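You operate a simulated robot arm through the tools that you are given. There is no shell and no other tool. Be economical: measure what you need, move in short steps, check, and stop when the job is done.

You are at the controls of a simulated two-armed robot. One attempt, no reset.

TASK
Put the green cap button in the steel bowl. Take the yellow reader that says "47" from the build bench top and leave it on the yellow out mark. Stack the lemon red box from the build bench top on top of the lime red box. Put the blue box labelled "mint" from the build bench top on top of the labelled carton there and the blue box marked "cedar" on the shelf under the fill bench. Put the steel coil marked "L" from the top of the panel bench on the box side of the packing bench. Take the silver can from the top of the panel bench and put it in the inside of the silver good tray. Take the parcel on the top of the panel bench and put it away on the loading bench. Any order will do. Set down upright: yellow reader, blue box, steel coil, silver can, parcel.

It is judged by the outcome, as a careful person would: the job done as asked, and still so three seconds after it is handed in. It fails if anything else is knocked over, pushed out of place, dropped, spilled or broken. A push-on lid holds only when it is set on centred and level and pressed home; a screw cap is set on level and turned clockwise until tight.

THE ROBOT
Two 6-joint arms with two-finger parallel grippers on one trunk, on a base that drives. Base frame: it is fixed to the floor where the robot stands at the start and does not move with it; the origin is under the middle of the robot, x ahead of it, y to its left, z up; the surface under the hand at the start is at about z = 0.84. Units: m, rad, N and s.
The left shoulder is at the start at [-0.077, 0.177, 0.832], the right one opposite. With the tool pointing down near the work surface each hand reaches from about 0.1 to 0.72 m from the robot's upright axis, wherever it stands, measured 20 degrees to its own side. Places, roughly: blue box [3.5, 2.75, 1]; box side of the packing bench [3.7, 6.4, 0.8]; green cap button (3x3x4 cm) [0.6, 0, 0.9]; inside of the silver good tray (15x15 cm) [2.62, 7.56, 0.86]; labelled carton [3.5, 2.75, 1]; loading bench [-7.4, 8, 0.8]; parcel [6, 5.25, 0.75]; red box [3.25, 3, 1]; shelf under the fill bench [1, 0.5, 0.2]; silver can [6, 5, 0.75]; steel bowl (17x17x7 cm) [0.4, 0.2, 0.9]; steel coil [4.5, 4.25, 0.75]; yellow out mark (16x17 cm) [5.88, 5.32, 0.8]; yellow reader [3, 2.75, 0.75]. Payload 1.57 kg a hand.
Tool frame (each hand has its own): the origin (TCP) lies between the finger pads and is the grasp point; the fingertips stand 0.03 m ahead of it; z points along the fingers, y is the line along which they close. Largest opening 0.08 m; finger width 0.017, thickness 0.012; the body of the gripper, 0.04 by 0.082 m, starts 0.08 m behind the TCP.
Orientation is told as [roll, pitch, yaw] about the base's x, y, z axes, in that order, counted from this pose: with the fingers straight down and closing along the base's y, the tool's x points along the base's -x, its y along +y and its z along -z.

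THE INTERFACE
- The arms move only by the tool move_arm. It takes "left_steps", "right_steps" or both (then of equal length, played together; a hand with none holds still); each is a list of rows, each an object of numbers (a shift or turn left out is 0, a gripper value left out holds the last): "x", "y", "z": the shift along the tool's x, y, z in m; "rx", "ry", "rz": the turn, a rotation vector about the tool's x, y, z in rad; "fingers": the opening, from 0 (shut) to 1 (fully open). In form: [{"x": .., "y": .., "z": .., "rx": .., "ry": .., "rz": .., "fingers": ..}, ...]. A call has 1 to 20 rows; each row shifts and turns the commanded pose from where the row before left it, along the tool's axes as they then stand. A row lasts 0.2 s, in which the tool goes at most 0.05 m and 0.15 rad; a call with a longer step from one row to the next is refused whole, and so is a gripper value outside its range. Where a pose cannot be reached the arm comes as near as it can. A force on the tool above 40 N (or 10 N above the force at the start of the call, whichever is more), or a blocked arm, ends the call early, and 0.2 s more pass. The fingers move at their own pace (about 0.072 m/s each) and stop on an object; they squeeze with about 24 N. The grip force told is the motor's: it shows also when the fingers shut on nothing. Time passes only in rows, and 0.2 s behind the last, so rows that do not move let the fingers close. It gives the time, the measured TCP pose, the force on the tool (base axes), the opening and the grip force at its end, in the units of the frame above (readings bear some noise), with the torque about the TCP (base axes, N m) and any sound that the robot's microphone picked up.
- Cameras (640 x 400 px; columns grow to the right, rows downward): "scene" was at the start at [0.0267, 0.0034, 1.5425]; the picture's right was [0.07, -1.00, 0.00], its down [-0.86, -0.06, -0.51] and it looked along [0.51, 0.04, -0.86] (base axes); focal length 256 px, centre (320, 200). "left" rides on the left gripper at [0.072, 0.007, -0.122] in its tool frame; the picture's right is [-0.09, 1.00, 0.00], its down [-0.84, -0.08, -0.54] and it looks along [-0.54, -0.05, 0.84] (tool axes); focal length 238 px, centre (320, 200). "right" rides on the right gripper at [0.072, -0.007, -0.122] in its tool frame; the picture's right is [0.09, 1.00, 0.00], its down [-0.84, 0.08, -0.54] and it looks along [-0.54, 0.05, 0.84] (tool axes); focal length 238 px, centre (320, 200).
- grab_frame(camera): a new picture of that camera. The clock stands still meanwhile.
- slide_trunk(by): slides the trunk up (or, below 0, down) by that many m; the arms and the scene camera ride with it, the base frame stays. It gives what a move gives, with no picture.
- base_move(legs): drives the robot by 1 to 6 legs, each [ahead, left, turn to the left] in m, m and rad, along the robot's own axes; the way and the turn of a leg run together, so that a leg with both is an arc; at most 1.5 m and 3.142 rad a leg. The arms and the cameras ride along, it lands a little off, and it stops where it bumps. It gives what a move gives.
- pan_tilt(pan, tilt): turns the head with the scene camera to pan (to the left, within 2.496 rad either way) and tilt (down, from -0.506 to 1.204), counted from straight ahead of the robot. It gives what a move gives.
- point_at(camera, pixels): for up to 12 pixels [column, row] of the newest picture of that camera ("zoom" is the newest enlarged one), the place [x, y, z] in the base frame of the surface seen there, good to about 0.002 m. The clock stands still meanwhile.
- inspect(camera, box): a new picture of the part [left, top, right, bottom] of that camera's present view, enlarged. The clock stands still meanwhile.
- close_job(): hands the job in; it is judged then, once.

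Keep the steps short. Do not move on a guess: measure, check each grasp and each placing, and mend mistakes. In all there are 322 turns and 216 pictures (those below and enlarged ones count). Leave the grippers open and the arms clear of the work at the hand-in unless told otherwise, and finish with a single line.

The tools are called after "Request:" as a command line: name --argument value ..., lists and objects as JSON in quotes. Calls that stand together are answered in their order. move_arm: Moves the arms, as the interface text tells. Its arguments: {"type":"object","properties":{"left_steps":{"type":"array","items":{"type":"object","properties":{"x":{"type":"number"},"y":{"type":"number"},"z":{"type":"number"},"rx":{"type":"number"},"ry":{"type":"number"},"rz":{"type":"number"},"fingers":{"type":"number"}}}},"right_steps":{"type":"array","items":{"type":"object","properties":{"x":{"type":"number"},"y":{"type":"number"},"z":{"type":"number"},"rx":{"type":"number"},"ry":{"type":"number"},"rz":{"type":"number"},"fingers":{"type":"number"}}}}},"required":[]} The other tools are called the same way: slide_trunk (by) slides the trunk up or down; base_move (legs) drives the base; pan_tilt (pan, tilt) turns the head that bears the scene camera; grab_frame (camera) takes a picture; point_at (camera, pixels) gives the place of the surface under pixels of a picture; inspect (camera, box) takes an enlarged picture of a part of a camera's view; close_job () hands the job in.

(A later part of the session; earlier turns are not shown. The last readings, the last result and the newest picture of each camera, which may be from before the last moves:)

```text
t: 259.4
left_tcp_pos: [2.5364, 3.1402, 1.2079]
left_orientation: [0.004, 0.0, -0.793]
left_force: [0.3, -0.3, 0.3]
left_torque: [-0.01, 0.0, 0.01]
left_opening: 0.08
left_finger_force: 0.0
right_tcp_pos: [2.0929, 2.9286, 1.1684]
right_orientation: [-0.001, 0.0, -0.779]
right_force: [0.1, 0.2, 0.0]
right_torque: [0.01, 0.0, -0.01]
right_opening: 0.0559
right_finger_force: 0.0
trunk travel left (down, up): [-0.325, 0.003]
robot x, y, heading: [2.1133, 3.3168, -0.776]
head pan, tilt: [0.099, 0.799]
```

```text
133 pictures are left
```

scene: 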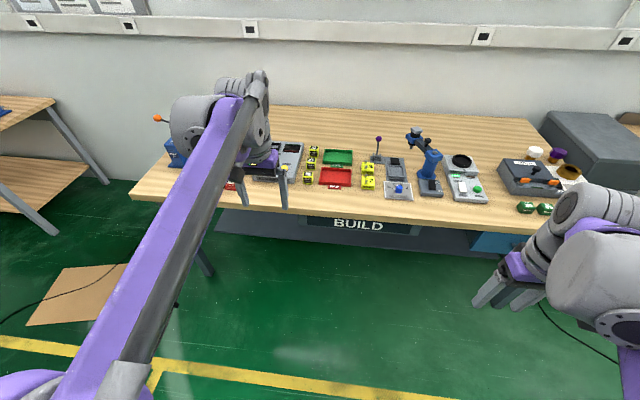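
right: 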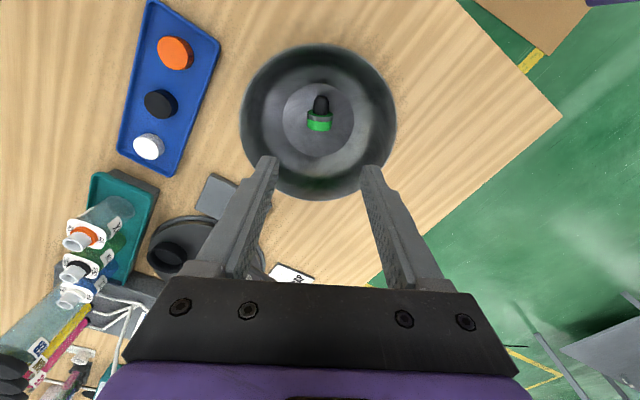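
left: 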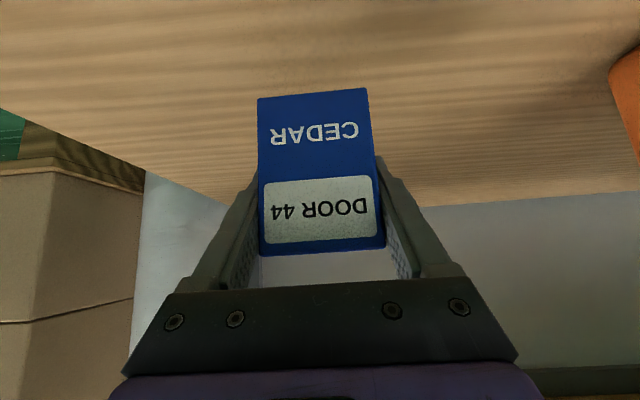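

Request:
base_move --legs '[[0.42, 0.05, 0]]'

Request:
pan_tilt --pan 0.0 --tilt 0.95

Request:
grab_frame --camera "scene"

Request:
grab_frame --camera "left"

```text
t: 261.9
left_tcp_pos: [2.8641, 2.8958, 1.208]
left_orientation: [0.005, 0.0, -0.783]
left_force: [-0.5, -0.5, -0.5]
left_torque: [-0.02, 0.0, -0.01]
left_opening: 0.08
left_finger_force: 0.1
right_tcp_pos: [2.421, 2.6801, 1.1682]
right_orientation: [-0.001, -0.001, -0.771]
right_force: [-0.1, -0.3, 0.4]
right_torque: [-0.02, -0.01, 0.0]
right_opening: 0.0559
right_finger_force: 0.1
trunk travel left (down, up): [-0.325, 0.003]
robot x, y, heading: [2.4405, 3.0696, -0.767]
head pan, tilt: [0.099, 0.799]
```

```text
t: 262.6
left_tcp_pos: [2.8649, 2.8956, 1.2082]
left_orientation: [0.005, 0.0, -0.783]
left_force: [-0.7, -0.1, 0.8]
left_torque: [-0.01, -0.01, 0.0]
left_opening: 0.0801
left_finger_force: 0.1
right_tcp_pos: [2.4219, 2.6801, 1.1682]
right_orientation: [0.002, 0.0, -0.77]
right_force: [-0.6, 0.3, 1.4]
right_torque: [0.04, -0.01, 0.03]
right_opening: 0.0562
right_finger_force: 0.1
trunk travel left (down, up): [-0.325, 0.003]
robot x, y, heading: [2.4442, 3.0664, -0.768]
head pan, tilt: [0.0, 0.949]
```

```text
132 pictures are left
```

scene: 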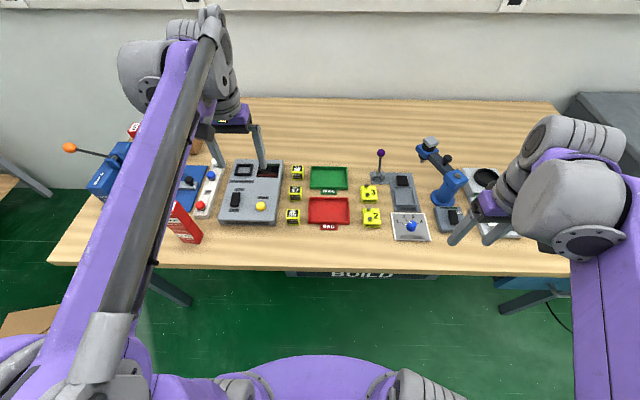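

```text
131 pictures are left
```

left: 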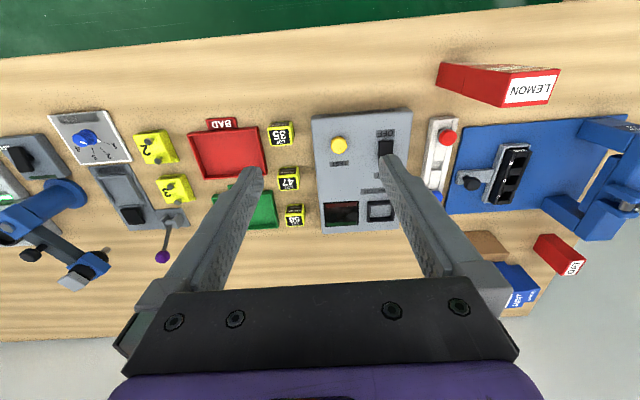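

Request:
inspect --camera "left" --box '[240, 110, 340, 240]'

Request:
point_at --camera "left" --pixels '[[278, 180], [299, 178], [299, 189], [279, 191], [288, 182], [278, 168], [298, 167], [281, 147], [287, 206], [270, 185], [311, 180], [263, 180]]'

```text
3.08 times, centred on (290, 175) of left
```

zoom: 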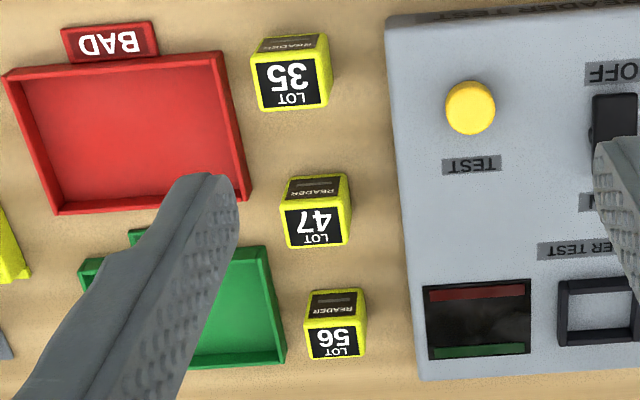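

```text
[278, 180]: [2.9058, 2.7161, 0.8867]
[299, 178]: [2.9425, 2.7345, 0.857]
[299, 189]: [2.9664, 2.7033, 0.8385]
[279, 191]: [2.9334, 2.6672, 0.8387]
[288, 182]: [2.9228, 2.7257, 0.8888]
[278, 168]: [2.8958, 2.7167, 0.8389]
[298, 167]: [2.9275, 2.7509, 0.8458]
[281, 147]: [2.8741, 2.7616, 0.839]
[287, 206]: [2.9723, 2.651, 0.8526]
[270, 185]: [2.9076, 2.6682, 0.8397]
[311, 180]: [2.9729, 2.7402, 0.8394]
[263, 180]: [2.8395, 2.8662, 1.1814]
```

Request:
point_at --camera "zoom" --pixels '[[285, 208], [336, 199], [342, 233], [294, 242], [316, 220], [228, 160], [262, 250], [400, 230], [260, 106], [310, 300]]'

```text
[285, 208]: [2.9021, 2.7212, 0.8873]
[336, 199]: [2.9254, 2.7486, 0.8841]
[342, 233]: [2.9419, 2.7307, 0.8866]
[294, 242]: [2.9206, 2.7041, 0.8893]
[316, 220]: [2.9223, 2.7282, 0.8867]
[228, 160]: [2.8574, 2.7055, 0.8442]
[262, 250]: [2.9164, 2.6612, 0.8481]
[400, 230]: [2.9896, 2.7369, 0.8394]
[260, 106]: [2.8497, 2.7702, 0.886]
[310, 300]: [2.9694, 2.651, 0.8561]
```

Reader 47: centre (2.9225, 2.726), about 4 cm wide, top 0.888. Move above with opening 5.5 cm.

Request:
move_arm --left_steps '[{"x": -0.04, "y": -0.02, "fingers": 0.69, "rz": -0.035}, {"x": -0.04, "y": -0.02, "rz": -0.035}, {"x": -0.04, "y": -0.02}, {"x": -0.04, "y": -0.02, "z": 0.01}, {"z": 0.045}, {"z": 0.045}, {"z": 0.045}, {"z": 0.045}, {}]'

Request:
grab_frame --camera "left"

```text
t: 264.6
left_tcp_pos: [2.9302, 2.7298, 1.0151]
left_orientation: [0.007, 0.001, -0.713]
left_force: [0.1, 0.9, 0.3]
left_torque: [-0.01, 0.02, 0.0]
left_opening: 0.0552
left_finger_force: 0.0
right_tcp_pos: [2.4201, 2.6796, 1.1676]
right_orientation: [0.0, -0.002, -0.771]
right_force: [0.2, -0.9, 1.1]
right_torque: [0.0, -0.03, 0.03]
right_opening: 0.0561
right_finger_force: 0.0
trunk travel left (down, up): [-0.325, 0.003]
robot x, y, heading: [2.4423, 3.0659, -0.774]
head pan, tilt: [0.0, 0.949]
```

```text
129 pictures are left
```

left: 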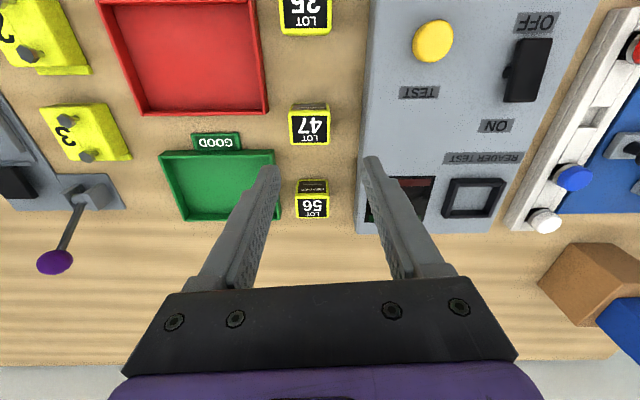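

Request:
point_at --camera "left" --pixels '[[292, 113], [327, 111], [328, 141], [292, 143], [310, 127], [268, 110], [361, 125]]'

```text
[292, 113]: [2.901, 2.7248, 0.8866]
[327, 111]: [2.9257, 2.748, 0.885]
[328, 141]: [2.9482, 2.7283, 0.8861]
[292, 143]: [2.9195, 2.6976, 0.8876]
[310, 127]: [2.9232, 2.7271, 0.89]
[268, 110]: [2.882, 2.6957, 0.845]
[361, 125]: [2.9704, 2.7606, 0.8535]
```

Request:
move_arm --left_steps '[{"rz": 0.06, "y": -0.0083, "z": 0.02}, {"z": 0.04}, {"z": 0.04}, {"z": 0.025}, {}]'

Request:
grab_frame --camera "left"

```text
t: 265.9
left_tcp_pos: [2.9247, 2.7242, 0.8916]
left_orientation: [0.005, 0.001, -0.773]
left_force: [0.5, -0.6, -0.3]
left_torque: [0.03, -0.02, -0.01]
left_opening: 0.0552
left_finger_force: 0.2
right_tcp_pos: [2.4219, 2.6803, 1.1685]
right_orientation: [-0.002, 0.0, -0.771]
right_force: [0.1, -0.3, -0.6]
right_torque: [0.04, 0.03, -0.02]
right_opening: 0.0561
right_finger_force: 0.1
trunk travel left (down, up): [-0.325, 0.003]
robot x, y, heading: [2.4415, 3.0668, -0.773]
head pan, tilt: [0.0, 0.949]
```

```text
128 pictures are left
```

left: 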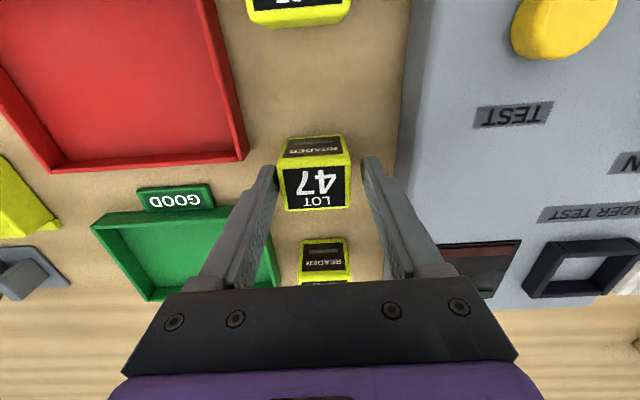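

Fingers straddle reader 47. Lower 16 mm, close, lift.

Request:
move_arm --left_steps '[{"z": 0.016}, {}, {"fingers": 0.4}, {"fingers": 0.2}, {"fingers": 0}, {}, {}, {"z": -0.01}, {"z": -0.03}, {"z": -0.03}, {}]'

Request:
grab_frame --camera "left"

```text
t: 268.2
left_tcp_pos: [2.9238, 2.7233, 0.9445]
left_orientation: [0.004, 0.0, -0.774]
left_force: [0.4, 0.5, -1.2]
left_torque: [0.0, 0.0, -0.02]
left_opening: 0.0435
left_finger_force: 23.8
right_tcp_pos: [2.4215, 2.6805, 1.1686]
right_orientation: [0.0, -0.001, -0.772]
right_force: [-0.4, -0.1, 0.3]
right_torque: [-0.01, 0.03, -0.01]
right_opening: 0.0561
right_finger_force: 0.1
trunk travel left (down, up): [-0.325, 0.003]
robot x, y, heading: [2.44, 3.0689, -0.772]
head pan, tilt: [0.0, 0.949]
```

```text
127 pictures are left
```

left: 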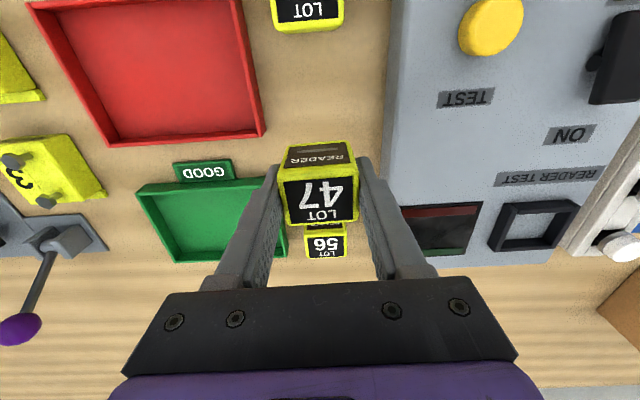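

Reader held. Lift, retract, back off and drive left toward the panel bench.

Request:
move_arm --left_steps '[{"z": -0.045}, {"z": -0.045}, {"z": -0.045}, {"z": -0.045}, {"x": 0.045, "z": -0.02}, {"x": 0.045}, {"x": 0.045}, {"x": 0.04}, {}]'

Request:
base_move --legs '[[-0.38, 0, -0.012], [0, 1.5, 0], [0, 1.5, 0]]'

Request:
pan_tilt --pan 0.4 --tilt 0.65

Request:
grab_frame --camera "scene"

```text
t: 270.2
left_tcp_pos: [2.7991, 2.8417, 1.1456]
left_orientation: [0.002, -0.001, -0.774]
left_force: [-0.2, -0.6, -0.7]
left_torque: [0.01, 0.04, -0.02]
left_opening: 0.0436
left_finger_force: 24.3
right_tcp_pos: [2.4229, 2.6799, 1.1677]
right_orientation: [-0.003, 0.001, -0.771]
right_force: [0.1, 0.1, -0.4]
right_torque: [0.03, 0.0, -0.01]
right_opening: 0.0561
right_finger_force: 0.1
trunk travel left (down, up): [-0.325, 0.003]
robot x, y, heading: [2.4462, 3.065, -0.765]
head pan, tilt: [0.0, 0.949]
```

```text
t: 298.1
left_tcp_pos: [4.6062, 5.2175, 1.1458]
left_orientation: [0.005, -0.001, -0.781]
left_force: [0.0, 0.3, -1.6]
left_torque: [0.03, -0.02, -0.02]
left_opening: 0.0439
left_finger_force: 24.1
right_tcp_pos: [4.2273, 5.0582, 1.1674]
right_orientation: [0.0, -0.001, -0.779]
right_force: [0.7, -0.1, 0.4]
right_torque: [0.01, -0.02, 0.01]
right_opening: 0.0558
right_finger_force: 0.1
trunk travel left (down, up): [-0.325, 0.003]
robot x, y, heading: [4.2532, 5.4448, -0.779]
head pan, tilt: [0.0, 0.949]
```

```text
t: 299.0
left_tcp_pos: [4.6059, 5.2164, 1.1461]
left_orientation: [0.004, 0.001, -0.781]
left_force: [1.0, -0.3, -0.9]
left_torque: [0.01, -0.01, 0.05]
left_opening: 0.0435
left_finger_force: 24.0
right_tcp_pos: [4.2284, 5.0584, 1.1681]
right_orientation: [0.001, -0.001, -0.779]
right_force: [0.0, 0.2, -0.4]
right_torque: [0.03, 0.01, 0.01]
right_opening: 0.0563
right_finger_force: 0.0
trunk travel left (down, up): [-0.325, 0.003]
robot x, y, heading: [4.2525, 5.4463, -0.778]
head pan, tilt: [0.4, 0.649]
```

```text
126 pictures are left
```

scene: 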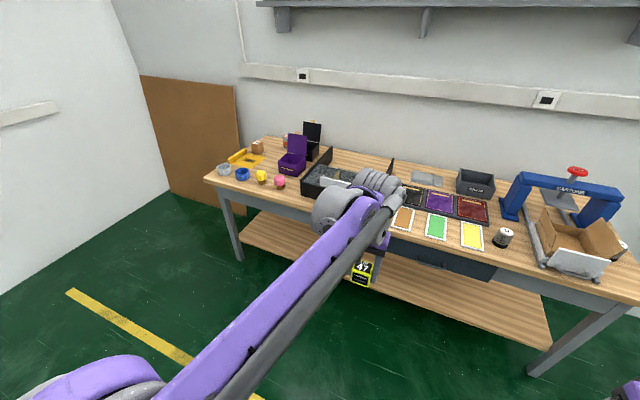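

Request:
inspect --camera "scene" --box '[200, 110, 340, 200]'

Request:
inspect --camera "scene" --box '[380, 150, 640, 290]'

Request:
point_at --camera "scene" --pixels '[[258, 147], [245, 157], [205, 180], [290, 200], [280, 182], [261, 176], [223, 168], [505, 237], [640, 290], [310, 130], [284, 142], [400, 240]]'

```text
4.44 times, centred on (270, 155) of scene
```

zoom: 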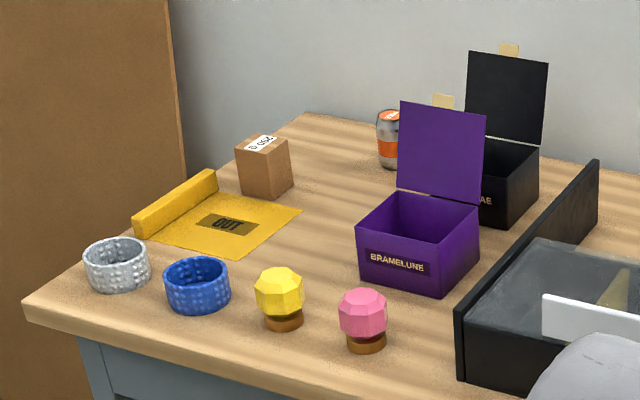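

```text
2.46 times, centred on (510, 220) of scene
```

zoom: 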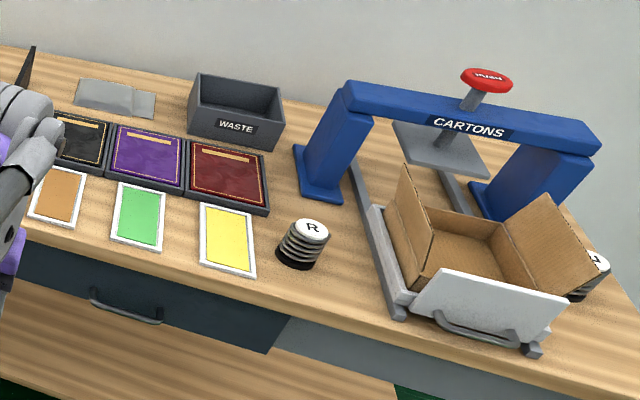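

```text
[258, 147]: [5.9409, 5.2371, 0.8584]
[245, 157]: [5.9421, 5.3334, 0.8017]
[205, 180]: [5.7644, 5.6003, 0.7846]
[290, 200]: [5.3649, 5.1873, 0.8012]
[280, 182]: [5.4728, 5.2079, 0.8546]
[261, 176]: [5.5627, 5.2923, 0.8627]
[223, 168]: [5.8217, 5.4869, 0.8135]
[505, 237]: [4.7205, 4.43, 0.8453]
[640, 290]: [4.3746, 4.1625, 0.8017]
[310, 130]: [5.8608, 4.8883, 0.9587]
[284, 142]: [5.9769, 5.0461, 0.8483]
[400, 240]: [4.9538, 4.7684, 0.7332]
```

Request:
point_at --camera "scene" --pixels '[[60, 200], [150, 150], [190, 205], [235, 205], [130, 90], [70, 265], [10, 295], [245, 250]]'

Request:
pan_tilt --pan 0.8 --tilt 0.5

Request:
grab_frame --camera "scene"

```text
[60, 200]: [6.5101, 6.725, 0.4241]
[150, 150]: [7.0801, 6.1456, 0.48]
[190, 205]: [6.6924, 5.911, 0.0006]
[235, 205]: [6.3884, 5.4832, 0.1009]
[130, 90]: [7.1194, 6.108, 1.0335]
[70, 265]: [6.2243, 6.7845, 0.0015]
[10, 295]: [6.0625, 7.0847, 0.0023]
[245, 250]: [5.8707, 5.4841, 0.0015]
```

```text
t: 299.9
left_tcp_pos: [4.6072, 5.2163, 1.1447]
left_orientation: [0.005, 0.0, -0.782]
left_force: [0.4, 0.8, -1.1]
left_torque: [0.01, 0.02, -0.01]
left_opening: 0.0435
left_finger_force: 23.8
right_tcp_pos: [4.2281, 5.058, 1.1675]
right_orientation: [0.001, 0.0, -0.779]
right_force: [-0.2, -0.9, 0.1]
right_torque: [-0.02, 0.0, 0.04]
right_opening: 0.056
right_finger_force: 0.1
trunk travel left (down, up): [-0.325, 0.003]
robot x, y, heading: [4.2481, 5.4442, -0.781]
head pan, tilt: [0.799, 0.499]
```

```text
123 pictures are left
```

scene: 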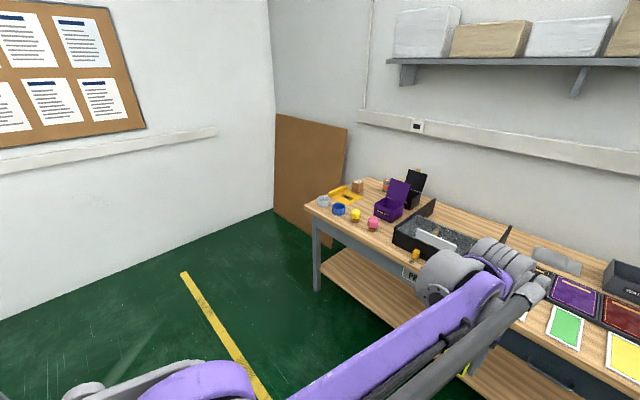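

There's clear floor at the left end of the panel bench. Drive there, turn to face it, and slide in.

Request:
base_move --legs '[[0, 1.48, 0], [0, 0, -1.575], [0, 0.6, 0]]'

Request:
pan_tilt --pan 0.4 --tilt 0.85

Request:
grab_frame --camera "scene"

```text
t: 322.2
left_tcp_pos: [5.406, 5.6662, 1.1463]
left_orientation: [0.006, 0.0, -2.465]
left_force: [0.7, 0.5, -1.4]
left_torque: [0.01, -0.01, -0.04]
left_opening: 0.0436
left_finger_force: 23.6
right_tcp_pos: [5.2906, 6.0611, 1.1685]
right_orientation: [0.001, -0.001, -2.465]
right_force: [0.0, -0.1, 0.5]
right_torque: [0.02, 0.01, 0.0]
right_opening: 0.056
right_finger_force: 0.1
trunk travel left (down, up): [-0.325, 0.003]
robot x, y, heading: [5.6722, 5.9927, -2.465]
head pan, tilt: [0.799, 0.499]
```

```text
t: 323.1
left_tcp_pos: [5.4052, 5.6671, 1.1454]
left_orientation: [0.004, 0.0, -2.467]
left_force: [-0.6, -0.2, -0.9]
left_torque: [-0.01, 0.01, -0.02]
left_opening: 0.0436
left_finger_force: 24.0
right_tcp_pos: [5.2909, 6.061, 1.1678]
right_orientation: [0.0, 0.0, -2.466]
right_force: [0.5, -0.1, -0.2]
right_torque: [0.0, 0.0, -0.02]
right_opening: 0.0563
right_finger_force: 0.1
trunk travel left (down, up): [-0.325, 0.003]
robot x, y, heading: [5.6729, 5.9904, -2.466]
head pan, tilt: [0.4, 0.85]
```

```text
122 pictures are left
```

scene: 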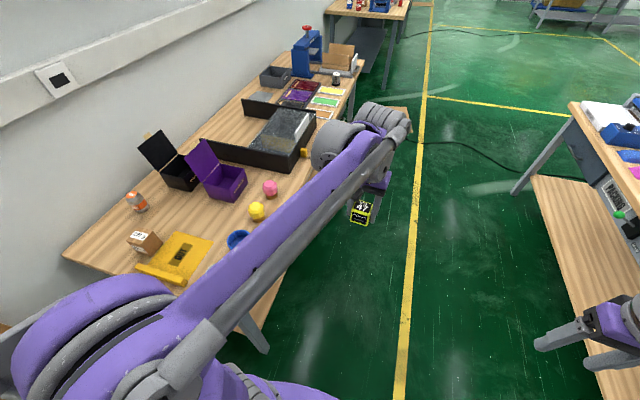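

Correct heading, back slightly and slide further left.

Request:
base_move --legs '[[-0.14, 0, 0.11], [0, 0.42, 0]]'

Request:
pan_tilt --pan 0.2 --tilt 0.95

Request:
grab_frame --camera "scene"

```text
t: 328.2
left_tcp_pos: [5.8389, 5.4426, 1.1469]
left_orientation: [0.005, -0.001, -2.364]
left_force: [0.5, 1.2, -1.2]
left_torque: [0.02, -0.01, 0.02]
left_opening: 0.0435
left_finger_force: 23.8
right_tcp_pos: [5.684, 5.8222, 1.1686]
right_orientation: [0.0, 0.001, -2.358]
right_force: [0.2, -0.3, 0.2]
right_torque: [-0.04, 0.02, -0.01]
right_opening: 0.056
right_finger_force: 0.0
trunk travel left (down, up): [-0.325, 0.003]
robot x, y, heading: [6.0725, 5.7941, -2.363]
head pan, tilt: [0.4, 0.85]
```

```text
t: 328.9
left_tcp_pos: [5.8393, 5.4418, 1.1455]
left_orientation: [0.006, -0.001, -2.363]
left_force: [0.0, -0.6, -1.1]
left_torque: [0.02, -0.02, 0.0]
left_opening: 0.0434
left_finger_force: 23.7
right_tcp_pos: [5.6845, 5.8224, 1.1688]
right_orientation: [-0.002, 0.0, -2.36]
right_force: [0.4, -0.3, -0.8]
right_torque: [-0.01, 0.01, 0.0]
right_opening: 0.0559
right_finger_force: 0.1
trunk travel left (down, up): [-0.325, 0.003]
robot x, y, heading: [6.0682, 5.7927, -2.361]
head pan, tilt: [0.201, 0.949]
```

```text
121 pictures are left
```

scene: 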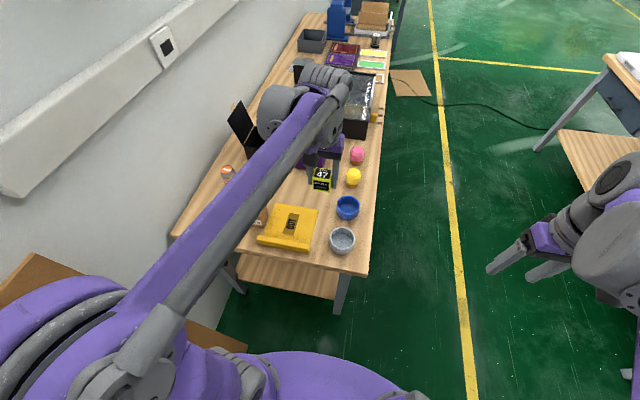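

Request:
inspect --camera "scene" --box '[200, 150, 380, 270]'

Request:
point_at --camera "scene" --pixels '[[290, 222], [278, 208], [317, 210], [310, 240], [262, 232], [285, 243], [228, 170], [292, 215]]'

```text
3.33 times, centred on (290, 210) of scene
```

zoom: 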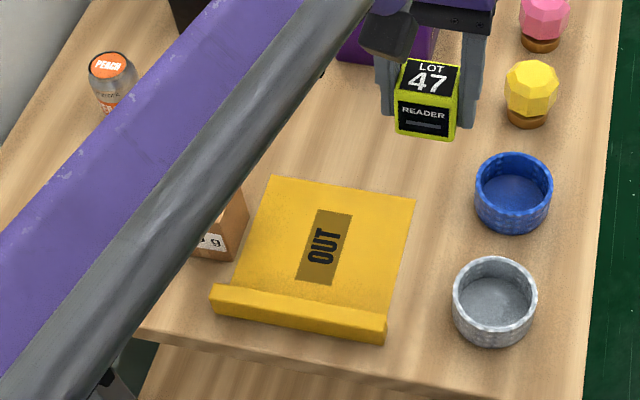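

```text
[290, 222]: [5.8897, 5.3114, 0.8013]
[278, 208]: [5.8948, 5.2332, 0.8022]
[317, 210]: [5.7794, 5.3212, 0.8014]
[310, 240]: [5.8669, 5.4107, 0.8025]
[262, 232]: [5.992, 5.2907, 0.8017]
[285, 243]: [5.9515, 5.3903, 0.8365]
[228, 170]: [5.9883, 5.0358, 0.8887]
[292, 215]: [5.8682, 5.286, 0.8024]
```

Mat centre ≈ (5.885, 5.313), z 0.802. Move the reader over it.

Request:
move_arm --left_steps '[{"x": -0.02, "y": 0.038}, {"x": -0.02, "y": 0.038}, {"x": -0.022, "y": 0.038, "z": 0.02}, {"z": 0.045}, {"z": 0.045}, {"z": 0.045}, {"z": 0.045}, {"z": 0.045}, {"z": 0.03}, {}]'

Request:
grab_frame --camera "left"

```text
t: 331.1
left_tcp_pos: [5.873, 5.3163, 0.8693]
left_orientation: [0.005, -0.001, -2.364]
left_force: [-1.1, -0.8, -0.6]
left_torque: [-0.03, 0.01, -0.02]
left_opening: 0.0434
left_finger_force: 23.9
right_tcp_pos: [5.6838, 5.8223, 1.1683]
right_orientation: [0.0, 0.0, -2.359]
right_force: [0.0, 0.3, 0.1]
right_torque: [-0.01, 0.01, 0.02]
right_opening: 0.056
right_finger_force: 0.1
trunk travel left (down, up): [-0.325, 0.003]
robot x, y, heading: [6.069, 5.7935, -2.357]
head pan, tilt: [0.201, 0.949]
```

```text
119 pictures are left
```

left: 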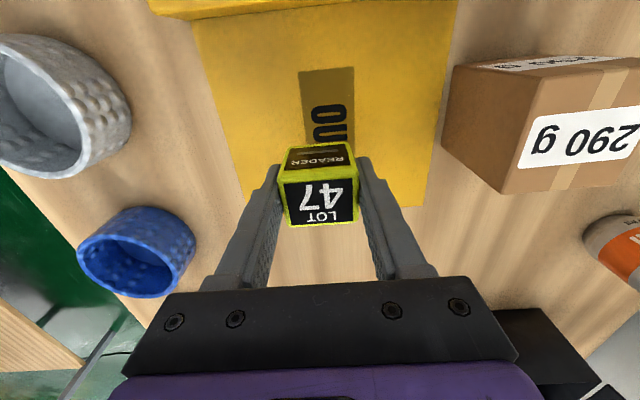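

Request:
move_arm --left_steps '[{"x": 0.015}, {"z": 0.02}, {"z": 0.006}, {"z": 0.002}, {}]'

Request:
move_arm --left_steps '[{"z": 0.0015}, {"z": 0.0015}, {}]'

```text
t: 332.3
left_tcp_pos: [5.8856, 5.3277, 0.8419]
left_orientation: [0.005, -0.002, -2.363]
left_force: [-0.7, 0.3, 0.0]
left_torque: [-0.01, 0.01, 0.0]
left_opening: 0.0436
left_finger_force: 23.8
right_tcp_pos: [5.6844, 5.8223, 1.1677]
right_orientation: [0.0, 0.0, -2.358]
right_force: [-0.2, -0.4, 0.1]
right_torque: [-0.02, 0.0, -0.02]
right_opening: 0.0562
right_finger_force: 0.0
trunk travel left (down, up): [-0.325, 0.003]
robot x, y, heading: [6.0692, 5.7953, -2.361]
head pan, tilt: [0.201, 0.949]
```

```text
t: 333.1
left_tcp_pos: [5.8866, 5.328, 0.8398]
left_orientation: [0.004, 0.0, -2.363]
left_force: [-0.2, 0.1, -0.4]
left_torque: [-0.01, -0.01, 0.0]
left_opening: 0.0438
left_finger_force: 23.9
right_tcp_pos: [5.6842, 5.8221, 1.1666]
right_orientation: [0.0, 0.0, -2.359]
right_force: [-0.2, 1.0, -0.8]
right_torque: [0.0, -0.02, -0.03]
right_opening: 0.0561
right_finger_force: 0.0
trunk travel left (down, up): [-0.325, 0.003]
robot x, y, heading: [6.0697, 5.7907, -2.359]
head pan, tilt: [0.201, 0.949]
```

Request:
move_arm --left_steps '[{"z": 0.0015}, {"z": 0.0015}, {}]'

```text
t: 333.9
left_tcp_pos: [5.8877, 5.3272, 0.8373]
left_orientation: [0.004, 0.0, -2.362]
left_force: [0.0, -0.3, -0.9]
left_torque: [0.0, -0.03, 0.01]
left_opening: 0.0435
left_finger_force: 24.0
right_tcp_pos: [5.6845, 5.8221, 1.1688]
right_orientation: [0.001, 0.001, -2.36]
right_force: [-0.1, 0.4, -0.5]
right_torque: [0.03, -0.01, 0.02]
right_opening: 0.0561
right_finger_force: 0.0
trunk travel left (down, up): [-0.325, 0.003]
robot x, y, heading: [6.0709, 5.7989, -2.358]
head pan, tilt: [0.201, 0.949]
```

Request:
move_arm --left_steps '[{"z": 0.0015}, {"z": 0.001}, {}]'

```text
t: 334.7
left_tcp_pos: [5.8873, 5.3273, 0.8348]
left_orientation: [0.006, -0.002, -2.363]
left_force: [1.0, -4.0, 20.7]
left_torque: [0.08, 0.14, 0.02]
left_opening: 0.0437
left_finger_force: 23.8
right_tcp_pos: [5.686, 5.8225, 1.1687]
right_orientation: [0.0, -0.001, -2.358]
right_force: [0.0, 0.5, -0.3]
right_torque: [-0.01, 0.0, 0.02]
right_opening: 0.056
right_finger_force: 0.0
trunk travel left (down, up): [-0.325, 0.003]
robot x, y, heading: [6.0722, 5.7917, -2.359]
head pan, tilt: [0.201, 0.949]
```

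Contact. Release with a modest opening and rise.

Request:
move_arm --left_steps '[{"z": -0.001, "fingers": 0.65}, {"fingers": 0.72}, {}, {"z": -0.03}, {"z": -0.04}, {"z": -0.045}, {"z": -0.045}, {"z": -0.045}, {}]'

Request:
grab_frame --camera "left"

```text
t: 336.7
left_tcp_pos: [5.8863, 5.3252, 1.0401]
left_orientation: [0.006, 0.0, -2.364]
left_force: [-0.6, 0.0, -0.2]
left_torque: [0.02, 0.0, 0.0]
left_opening: 0.0576
left_finger_force: 0.1
right_tcp_pos: [5.685, 5.8212, 1.1694]
right_orientation: [0.001, 0.002, -2.36]
right_force: [0.1, 0.7, 1.2]
right_torque: [-0.01, 0.0, -0.01]
right_opening: 0.0561
right_finger_force: 0.0
trunk travel left (down, up): [-0.325, 0.003]
robot x, y, heading: [6.0711, 5.7972, -2.362]
head pan, tilt: [0.201, 0.949]
```

```text
118 pictures are left
```

left: 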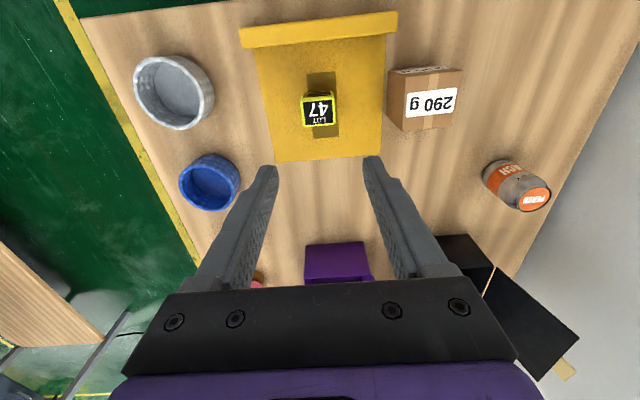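

Reader 47 stands on the OUT mark. Next, the silver can at (520,185). Measure it and its surroundings.

Request:
inspect --camera "left" --box '[460, 130, 600, 260]'

Request:
point_at --camera "left" --pixels '[[537, 195], [525, 195], [549, 193], [536, 208], [538, 183], [500, 165], [484, 180], [470, 240], [560, 300], [590, 165]]'

```text
3.08 times, centred on (530, 195) of left
```

zoom: 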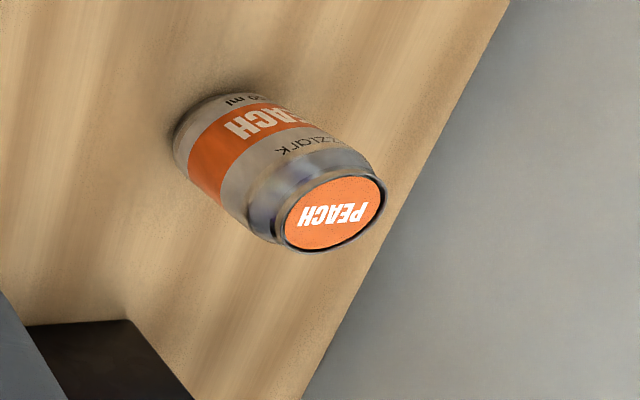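

```text
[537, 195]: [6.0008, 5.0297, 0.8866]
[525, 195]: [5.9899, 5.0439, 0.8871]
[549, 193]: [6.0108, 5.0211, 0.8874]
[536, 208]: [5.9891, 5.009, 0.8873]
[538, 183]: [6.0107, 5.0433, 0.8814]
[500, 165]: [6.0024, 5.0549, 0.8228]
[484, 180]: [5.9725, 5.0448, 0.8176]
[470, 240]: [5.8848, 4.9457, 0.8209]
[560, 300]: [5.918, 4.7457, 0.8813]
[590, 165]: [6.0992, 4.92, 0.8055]
```

Can top centre (5.999, 5.029), z 0.887, ~5.4 cm wide. It's a bit far; raise hand and shift the base left 0.12 and ahead 0.04.

Request:
move_arm --left_steps '[{"z": -0.04, "fingers": 1}, {"z": -0.04}, {}]'

Request:
base_move --legs '[[0.04, 0.12, 0]]'

Request:
pan_tilt --pan 0.5 --tilt 0.95

Request:
grab_frame --camera "scene"

```text
t: 337.5
left_tcp_pos: [5.8861, 5.3291, 1.1219]
left_orientation: [0.005, -0.001, -2.362]
left_force: [0.4, -1.0, -0.2]
left_torque: [-0.04, 0.0, -0.02]
left_opening: 0.0797
left_finger_force: 0.1
right_tcp_pos: [5.6845, 5.8227, 1.1686]
right_orientation: [0.0, -0.001, -2.36]
right_force: [-0.5, -0.7, 0.3]
right_torque: [0.0, 0.03, 0.01]
right_opening: 0.0563
right_finger_force: 0.1
trunk travel left (down, up): [-0.325, 0.003]
robot x, y, heading: [6.0744, 5.7938, -2.359]
head pan, tilt: [0.201, 0.949]
```

```text
t: 339.2
left_tcp_pos: [5.9442, 5.2179, 1.1208]
left_orientation: [0.005, 0.0, -2.361]
left_force: [1.1, 0.0, -0.2]
left_torque: [-0.02, 0.0, -0.02]
left_opening: 0.0802
left_finger_force: 0.0
right_tcp_pos: [5.7412, 5.7099, 1.1697]
right_orientation: [0.001, 0.0, -2.356]
right_force: [0.0, 0.0, 0.7]
right_torque: [0.01, -0.04, -0.04]
right_opening: 0.0559
right_finger_force: 0.1
trunk travel left (down, up): [-0.325, 0.003]
robot x, y, heading: [6.1267, 5.6825, -2.361]
head pan, tilt: [0.201, 0.949]
```

```text
t: 340.0
left_tcp_pos: [5.9435, 5.2181, 1.1227]
left_orientation: [0.004, 0.0, -2.363]
left_force: [0.0, -0.3, 0.6]
left_torque: [-0.01, 0.0, -0.01]
left_opening: 0.0802
left_finger_force: 0.1
right_tcp_pos: [5.7418, 5.7095, 1.1688]
right_orientation: [0.0, 0.001, -2.359]
right_force: [-0.4, 0.3, -0.7]
right_torque: [0.0, 0.01, 0.02]
right_opening: 0.056
right_finger_force: 0.0
trunk travel left (down, up): [-0.325, 0.003]
robot x, y, heading: [6.1229, 5.6835, -2.358]
head pan, tilt: [0.499, 0.949]
```

```text
116 pictures are left
```

scene: 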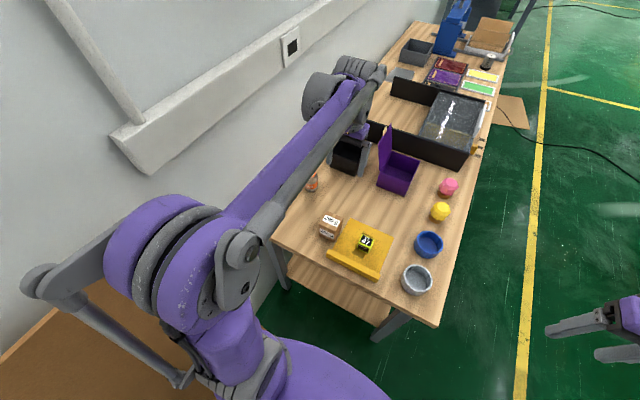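

Request:
point_at --camera "scene" --pixels '[[292, 47], [230, 90], [160, 160], [215, 150], [310, 184], [325, 225], [270, 130]]'

```text
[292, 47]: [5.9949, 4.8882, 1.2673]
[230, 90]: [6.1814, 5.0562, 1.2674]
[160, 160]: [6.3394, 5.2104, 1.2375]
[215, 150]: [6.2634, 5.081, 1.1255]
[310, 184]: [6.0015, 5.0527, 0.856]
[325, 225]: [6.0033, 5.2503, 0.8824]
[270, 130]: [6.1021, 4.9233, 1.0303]
```

Wall conduit sits at v≈-0.78, z≥1.17; I'll come in low. Move to above the can at z≈0.98.

Request:
move_arm --left_steps '[{"z": 0.045}, {"z": 0.045}, {"z": 0.04}, {"y": 0.045}, {"y": 0.045}, {"x": -0.03, "y": 0.03}, {"x": -0.03, "y": 0.03}, {"x": -0.0335, "y": 0.0235}, {}]'

Request:
grab_frame --camera "left"

Request:
grab_frame --camera "scene"

```text
t: 342.0
left_tcp_pos: [6.0028, 5.0269, 0.9929]
left_orientation: [0.005, 0.001, -2.362]
left_force: [0.1, -0.5, -0.5]
left_torque: [-0.01, 0.04, 0.01]
left_opening: 0.0798
left_finger_force: 0.0
right_tcp_pos: [5.7416, 5.7094, 1.1681]
right_orientation: [0.0, -0.001, -2.359]
right_force: [0.9, 0.3, -0.2]
right_torque: [-0.03, -0.02, -0.02]
right_opening: 0.056
right_finger_force: 0.0
trunk travel left (down, up): [-0.325, 0.003]
robot x, y, heading: [6.1309, 5.683, -2.359]
head pan, tilt: [0.499, 0.949]
```

```text
115 pictures are left
```

left: 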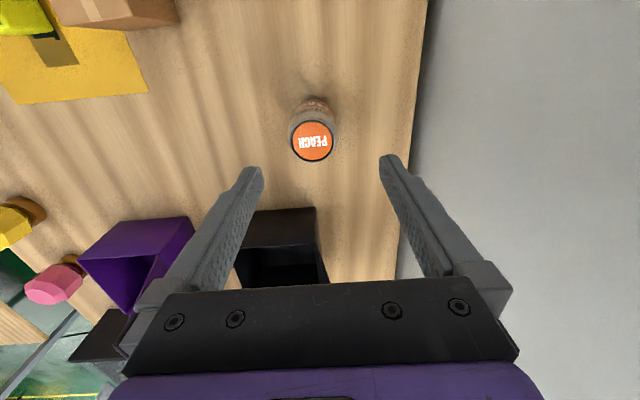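

```text
114 pictures are left
```

scene: 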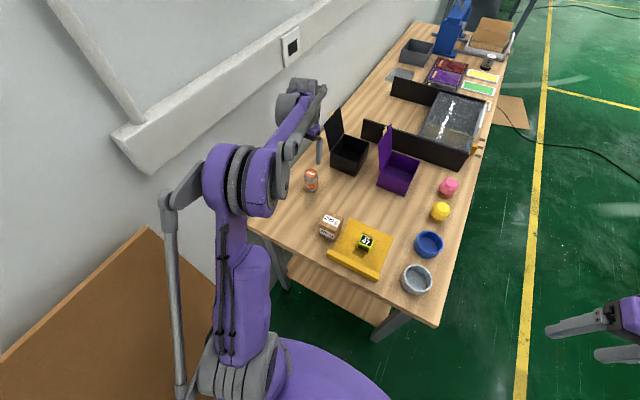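

Request:
point_at --camera "left" --pixels '[[312, 140], [294, 140], [331, 139], [312, 125], [312, 157]]'

```text
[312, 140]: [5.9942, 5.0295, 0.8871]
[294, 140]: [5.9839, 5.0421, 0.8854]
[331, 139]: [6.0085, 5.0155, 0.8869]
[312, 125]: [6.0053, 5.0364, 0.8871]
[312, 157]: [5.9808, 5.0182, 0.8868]
```

Request:
move_arm --left_steps '[{"x": -0.005, "y": -0.0073, "z": 0.03}, {"z": 0.04}, {"z": 0.04}, {"z": 0.02}, {}, {"fingers": 0.6}, {"fingers": 0.3}, {"fingers": 0}, {}, {}]'

Request:
grab_frame --camera "left"

```text
t: 344.2
left_tcp_pos: [5.994, 5.029, 0.8628]
left_orientation: [0.006, 0.0, -2.36]
left_force: [0.4, -0.4, -0.1]
left_torque: [0.02, -0.02, 0.01]
left_opening: 0.0522
left_finger_force: 24.2
right_tcp_pos: [5.7421, 5.7101, 1.169]
right_orientation: [-0.001, 0.002, -2.36]
right_force: [0.6, 1.1, 0.7]
right_torque: [0.01, -0.01, 0.03]
right_opening: 0.0559
right_finger_force: 0.2
trunk travel left (down, up): [-0.325, 0.003]
robot x, y, heading: [6.1288, 5.6865, -2.354]
head pan, tilt: [0.499, 0.949]
```

```text
113 pictures are left
```

left: 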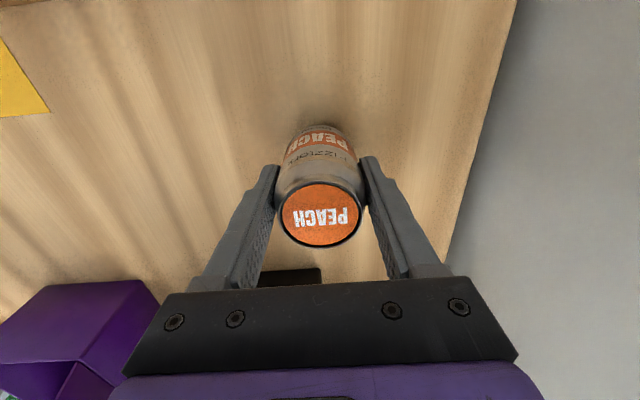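

Gripped. Lift and bring it away from the wall.

Request:
move_arm --left_steps '[{"z": -0.02}, {"z": -0.04}, {"z": -0.04}, {"z": -0.04}, {"y": -0.04}, {"y": -0.04}, {"y": -0.04, "x": 0.02}, {"y": -0.04, "x": 0.02, "z": -0.02}, {"y": -0.03, "x": 0.03, "z": -0.03}, {"z": -0.04}, {"z": -0.04}, {"x": 0.04, "z": -0.02}, {}]'

Request:
grab_frame --camera "left"

```text
refused: row 9 steps farther than a row can; nothing moved
```

```text
112 pictures are left
```

left: 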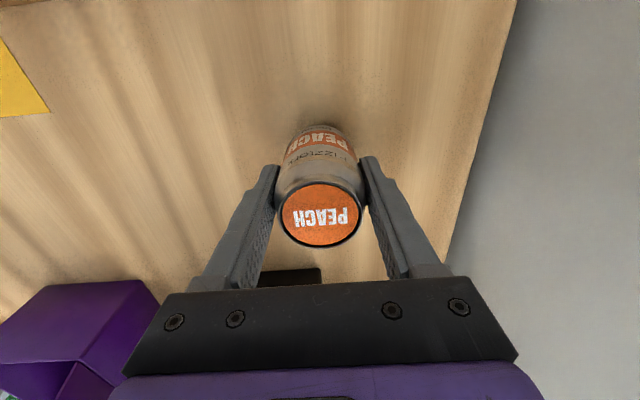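

Request:
move_arm --left_steps '[{"z": -0.02}, {"z": -0.04}, {"z": -0.04}, {"z": -0.04}, {"y": -0.04}, {"y": -0.04}, {"y": -0.04, "x": 0.02}, {"y": -0.04, "x": 0.02}, {"y": -0.02, "x": 0.02, "z": -0.03}, {"z": -0.04}, {"z": -0.04}, {"x": 0.04, "z": -0.02}, {}]'

Request:
grab_frame --camera "scene"

```text
t: 347.0
left_tcp_pos: [5.9314, 5.2258, 1.136]
left_orientation: [0.007, 0.003, -2.361]
left_force: [-0.2, 0.0, -2.6]
left_torque: [0.05, 0.04, 0.01]
left_opening: 0.0525
left_finger_force: 23.8
right_tcp_pos: [5.7407, 5.7094, 1.1682]
right_orientation: [0.0, 0.001, -2.358]
right_force: [0.6, -0.1, -0.2]
right_torque: [0.02, 0.0, -0.02]
right_opening: 0.0559
right_finger_force: 0.0
trunk travel left (down, up): [-0.325, 0.003]
robot x, y, heading: [6.1293, 5.6813, -2.361]
head pan, tilt: [0.499, 0.949]
```

```text
111 pictures are left
```

scene: 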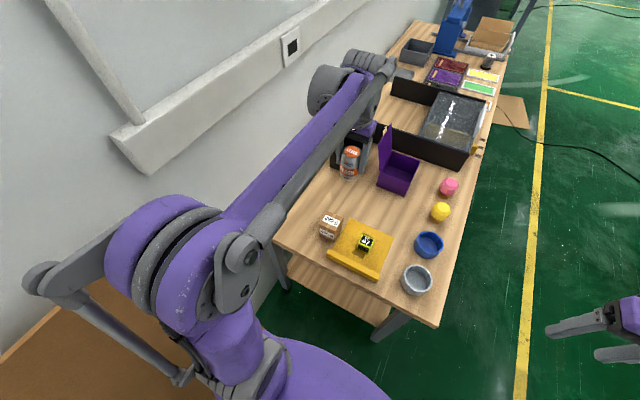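

Can held. Drive out to the aisle and along to the coil "L" at the near end of the panel bench.

Request:
base_move --legs '[[0, -1.05, 0], [1.0, 0, 0], [1.0, 0, 0], [0, 0, 1.571]]'

Request:
pan_tilt --pan 0.0 --tilt 0.75

Request:
grab_frame --camera "scene"

```text
t: 369.7
left_tcp_pos: [4.4632, 4.8133, 1.1362]
left_orientation: [0.007, 0.0, -0.776]
left_force: [0.8, -0.3, -0.8]
left_torque: [0.0, -0.01, 0.0]
left_opening: 0.0522
left_finger_force: 24.0
right_tcp_pos: [3.9823, 4.6176, 1.1685]
right_orientation: [0.001, 0.001, -0.775]
right_force: [0.0, 0.6, -0.3]
right_torque: [0.01, 0.0, 0.03]
right_opening: 0.056
right_finger_force: 0.0
trunk travel left (down, up): [-0.325, 0.003]
robot x, y, heading: [4.0033, 5.0063, -0.781]
head pan, tilt: [0.499, 0.949]
```

```text
t: 370.6
left_tcp_pos: [4.4623, 4.8143, 1.136]
left_orientation: [0.006, 0.0, -0.778]
left_force: [0.2, -0.4, -2.4]
left_torque: [0.03, 0.01, -0.01]
left_opening: 0.0523
left_finger_force: 24.3
right_tcp_pos: [3.9807, 4.6151, 1.1686]
right_orientation: [0.001, 0.0, -0.775]
right_force: [0.8, -0.9, -0.2]
right_torque: [0.02, 0.01, 0.02]
right_opening: 0.0559
right_finger_force: 0.0
trunk travel left (down, up): [-0.325, 0.003]
robot x, y, heading: [4.0058, 5.003, -0.779]
head pan, tilt: [0.0, 0.75]
```

```text
110 pictures are left
```

scene: 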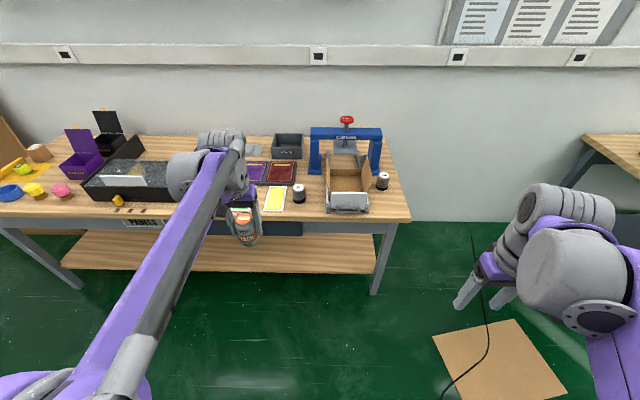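

Request:
inspect --camera "scene" --box '[280, 110, 420, 230]'

Request:
point_at --camera "scene" --pixels '[[383, 175], [382, 185], [299, 188], [362, 195], [410, 218], [377, 135]]'

```text
3.33 times, centred on (350, 170) of scene
```

zoom: 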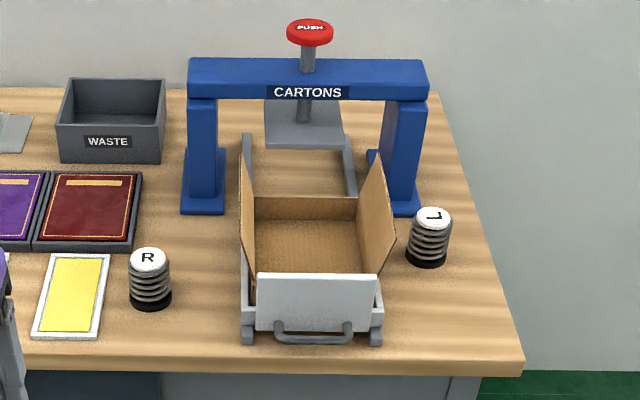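

```text
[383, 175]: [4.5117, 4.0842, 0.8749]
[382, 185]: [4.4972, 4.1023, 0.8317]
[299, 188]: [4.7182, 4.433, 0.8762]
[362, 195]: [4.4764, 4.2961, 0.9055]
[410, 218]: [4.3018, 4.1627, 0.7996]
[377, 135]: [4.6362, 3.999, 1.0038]
```

Coil L at ≈(4.505, 4.09), top 0.875. Drive closer.

Request:
base_move --legs '[[0.45, -0.1, 0]]'

Request:
pan_tilt --pan -0.2 --tilt 0.95

Request:
grab_frame --camera "scene"

```text
t: 373.3
left_tcp_pos: [4.7095, 4.4412, 1.1361]
left_orientation: [0.006, 0.0, -0.771]
left_force: [0.3, -0.8, -1.6]
left_torque: [0.03, 0.01, -0.04]
left_opening: 0.0523
left_finger_force: 23.8
right_tcp_pos: [4.2309, 4.2396, 1.1679]
right_orientation: [-0.002, 0.0, -0.769]
right_force: [-0.1, -1.5, -0.2]
right_torque: [0.01, -0.01, -0.03]
right_opening: 0.0559
right_finger_force: 0.1
trunk travel left (down, up): [-0.325, 0.003]
robot x, y, heading: [4.2513, 4.6249, -0.77]
head pan, tilt: [0.0, 0.75]
```

```text
t: 374.1
left_tcp_pos: [4.7118, 4.4405, 1.1373]
left_orientation: [0.006, -0.002, -0.771]
left_force: [-0.2, 0.2, -2.2]
left_torque: [0.0, 0.01, -0.01]
left_opening: 0.0524
left_finger_force: 24.2
right_tcp_pos: [4.2316, 4.2407, 1.168]
right_orientation: [0.001, 0.0, -0.767]
right_force: [-0.1, 0.1, 0.4]
right_torque: [0.03, 0.0, -0.04]
right_opening: 0.056
right_finger_force: 0.1
trunk travel left (down, up): [-0.325, 0.003]
robot x, y, heading: [4.2526, 4.6295, -0.767]
head pan, tilt: [-0.201, 0.949]
```

```text
108 pictures are left
```

scene: 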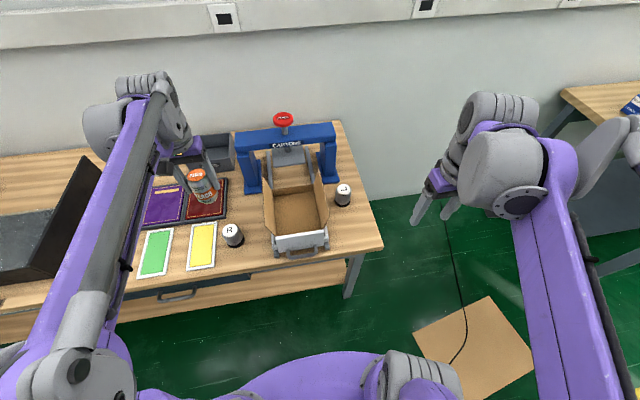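

Request:
inspect --camera "scene" --box '[300, 150, 390, 230]'

Request:
point_at --camera "scene" --pixels '[[344, 188], [336, 190], [351, 189], [343, 205], [325, 203], [335, 180], [331, 170], [318, 175], [327, 192]]'

```text
5.00 times, centred on (345, 190) of scene
```

zoom: 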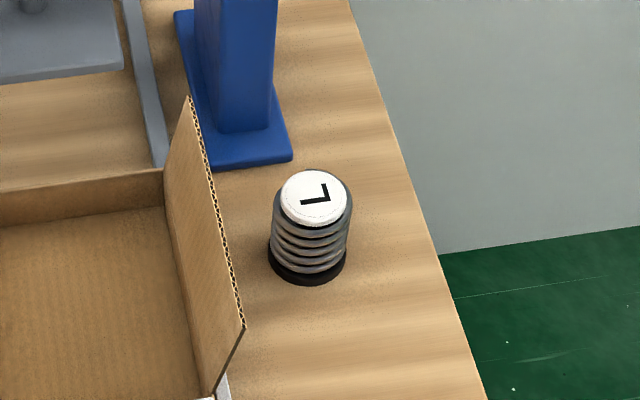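

```text
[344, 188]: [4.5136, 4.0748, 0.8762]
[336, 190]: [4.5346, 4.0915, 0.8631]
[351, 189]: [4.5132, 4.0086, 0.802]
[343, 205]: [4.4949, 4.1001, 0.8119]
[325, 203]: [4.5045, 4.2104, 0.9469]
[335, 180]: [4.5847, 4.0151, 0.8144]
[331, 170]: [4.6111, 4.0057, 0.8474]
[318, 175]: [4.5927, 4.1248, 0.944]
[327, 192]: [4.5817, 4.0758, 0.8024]
```

Coil centre ≈ (4.512, 4.078). Move the right hand over it.

Request:
move_arm --right_steps '[{"x": -0.04, "fingers": 0.9}, {"x": -0.045}, {"x": -0.045}, {"x": -0.045, "y": 0.015}, {"x": -0.045, "y": 0.02}, {"x": -0.045, "y": 0.02}, {"x": -0.045, "y": 0.02}, {"z": 0.045}, {"z": 0.045}, {"z": 0.045}, {}]'

Request:
grab_frame --camera "right"

```text
t: 376.5
left_tcp_pos: [4.7103, 4.4422, 1.1359]
left_orientation: [0.005, 0.0, -0.772]
left_force: [-0.8, 0.2, -1.7]
left_torque: [0.0, 0.02, -0.01]
left_opening: 0.0525
left_finger_force: 23.9
right_tcp_pos: [4.5046, 4.0804, 1.0319]
right_orientation: [-0.001, 0.002, -0.768]
right_force: [0.0, 0.2, -0.5]
right_torque: [-0.01, -0.01, 0.01]
right_opening: 0.0719
right_finger_force: 0.1
trunk travel left (down, up): [-0.325, 0.003]
robot x, y, heading: [4.2504, 4.6279, -0.768]
head pan, tilt: [-0.201, 0.949]
```

```text
106 pictures are left
```

right: 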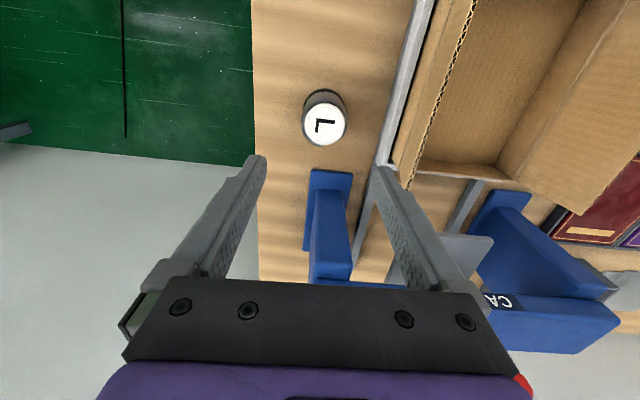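

Request:
point_at --camera "right" --pixels '[[325, 123], [305, 123], [345, 122], [325, 105], [325, 143], [333, 265], [322, 215], [328, 178], [425, 140], [400, 165]]'

```text
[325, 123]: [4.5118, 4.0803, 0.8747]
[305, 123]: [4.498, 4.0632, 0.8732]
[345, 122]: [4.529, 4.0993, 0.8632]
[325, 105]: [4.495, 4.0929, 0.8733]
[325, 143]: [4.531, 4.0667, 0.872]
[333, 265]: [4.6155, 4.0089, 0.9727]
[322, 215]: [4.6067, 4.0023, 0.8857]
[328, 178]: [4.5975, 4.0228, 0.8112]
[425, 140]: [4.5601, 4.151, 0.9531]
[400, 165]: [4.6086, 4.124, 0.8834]
```

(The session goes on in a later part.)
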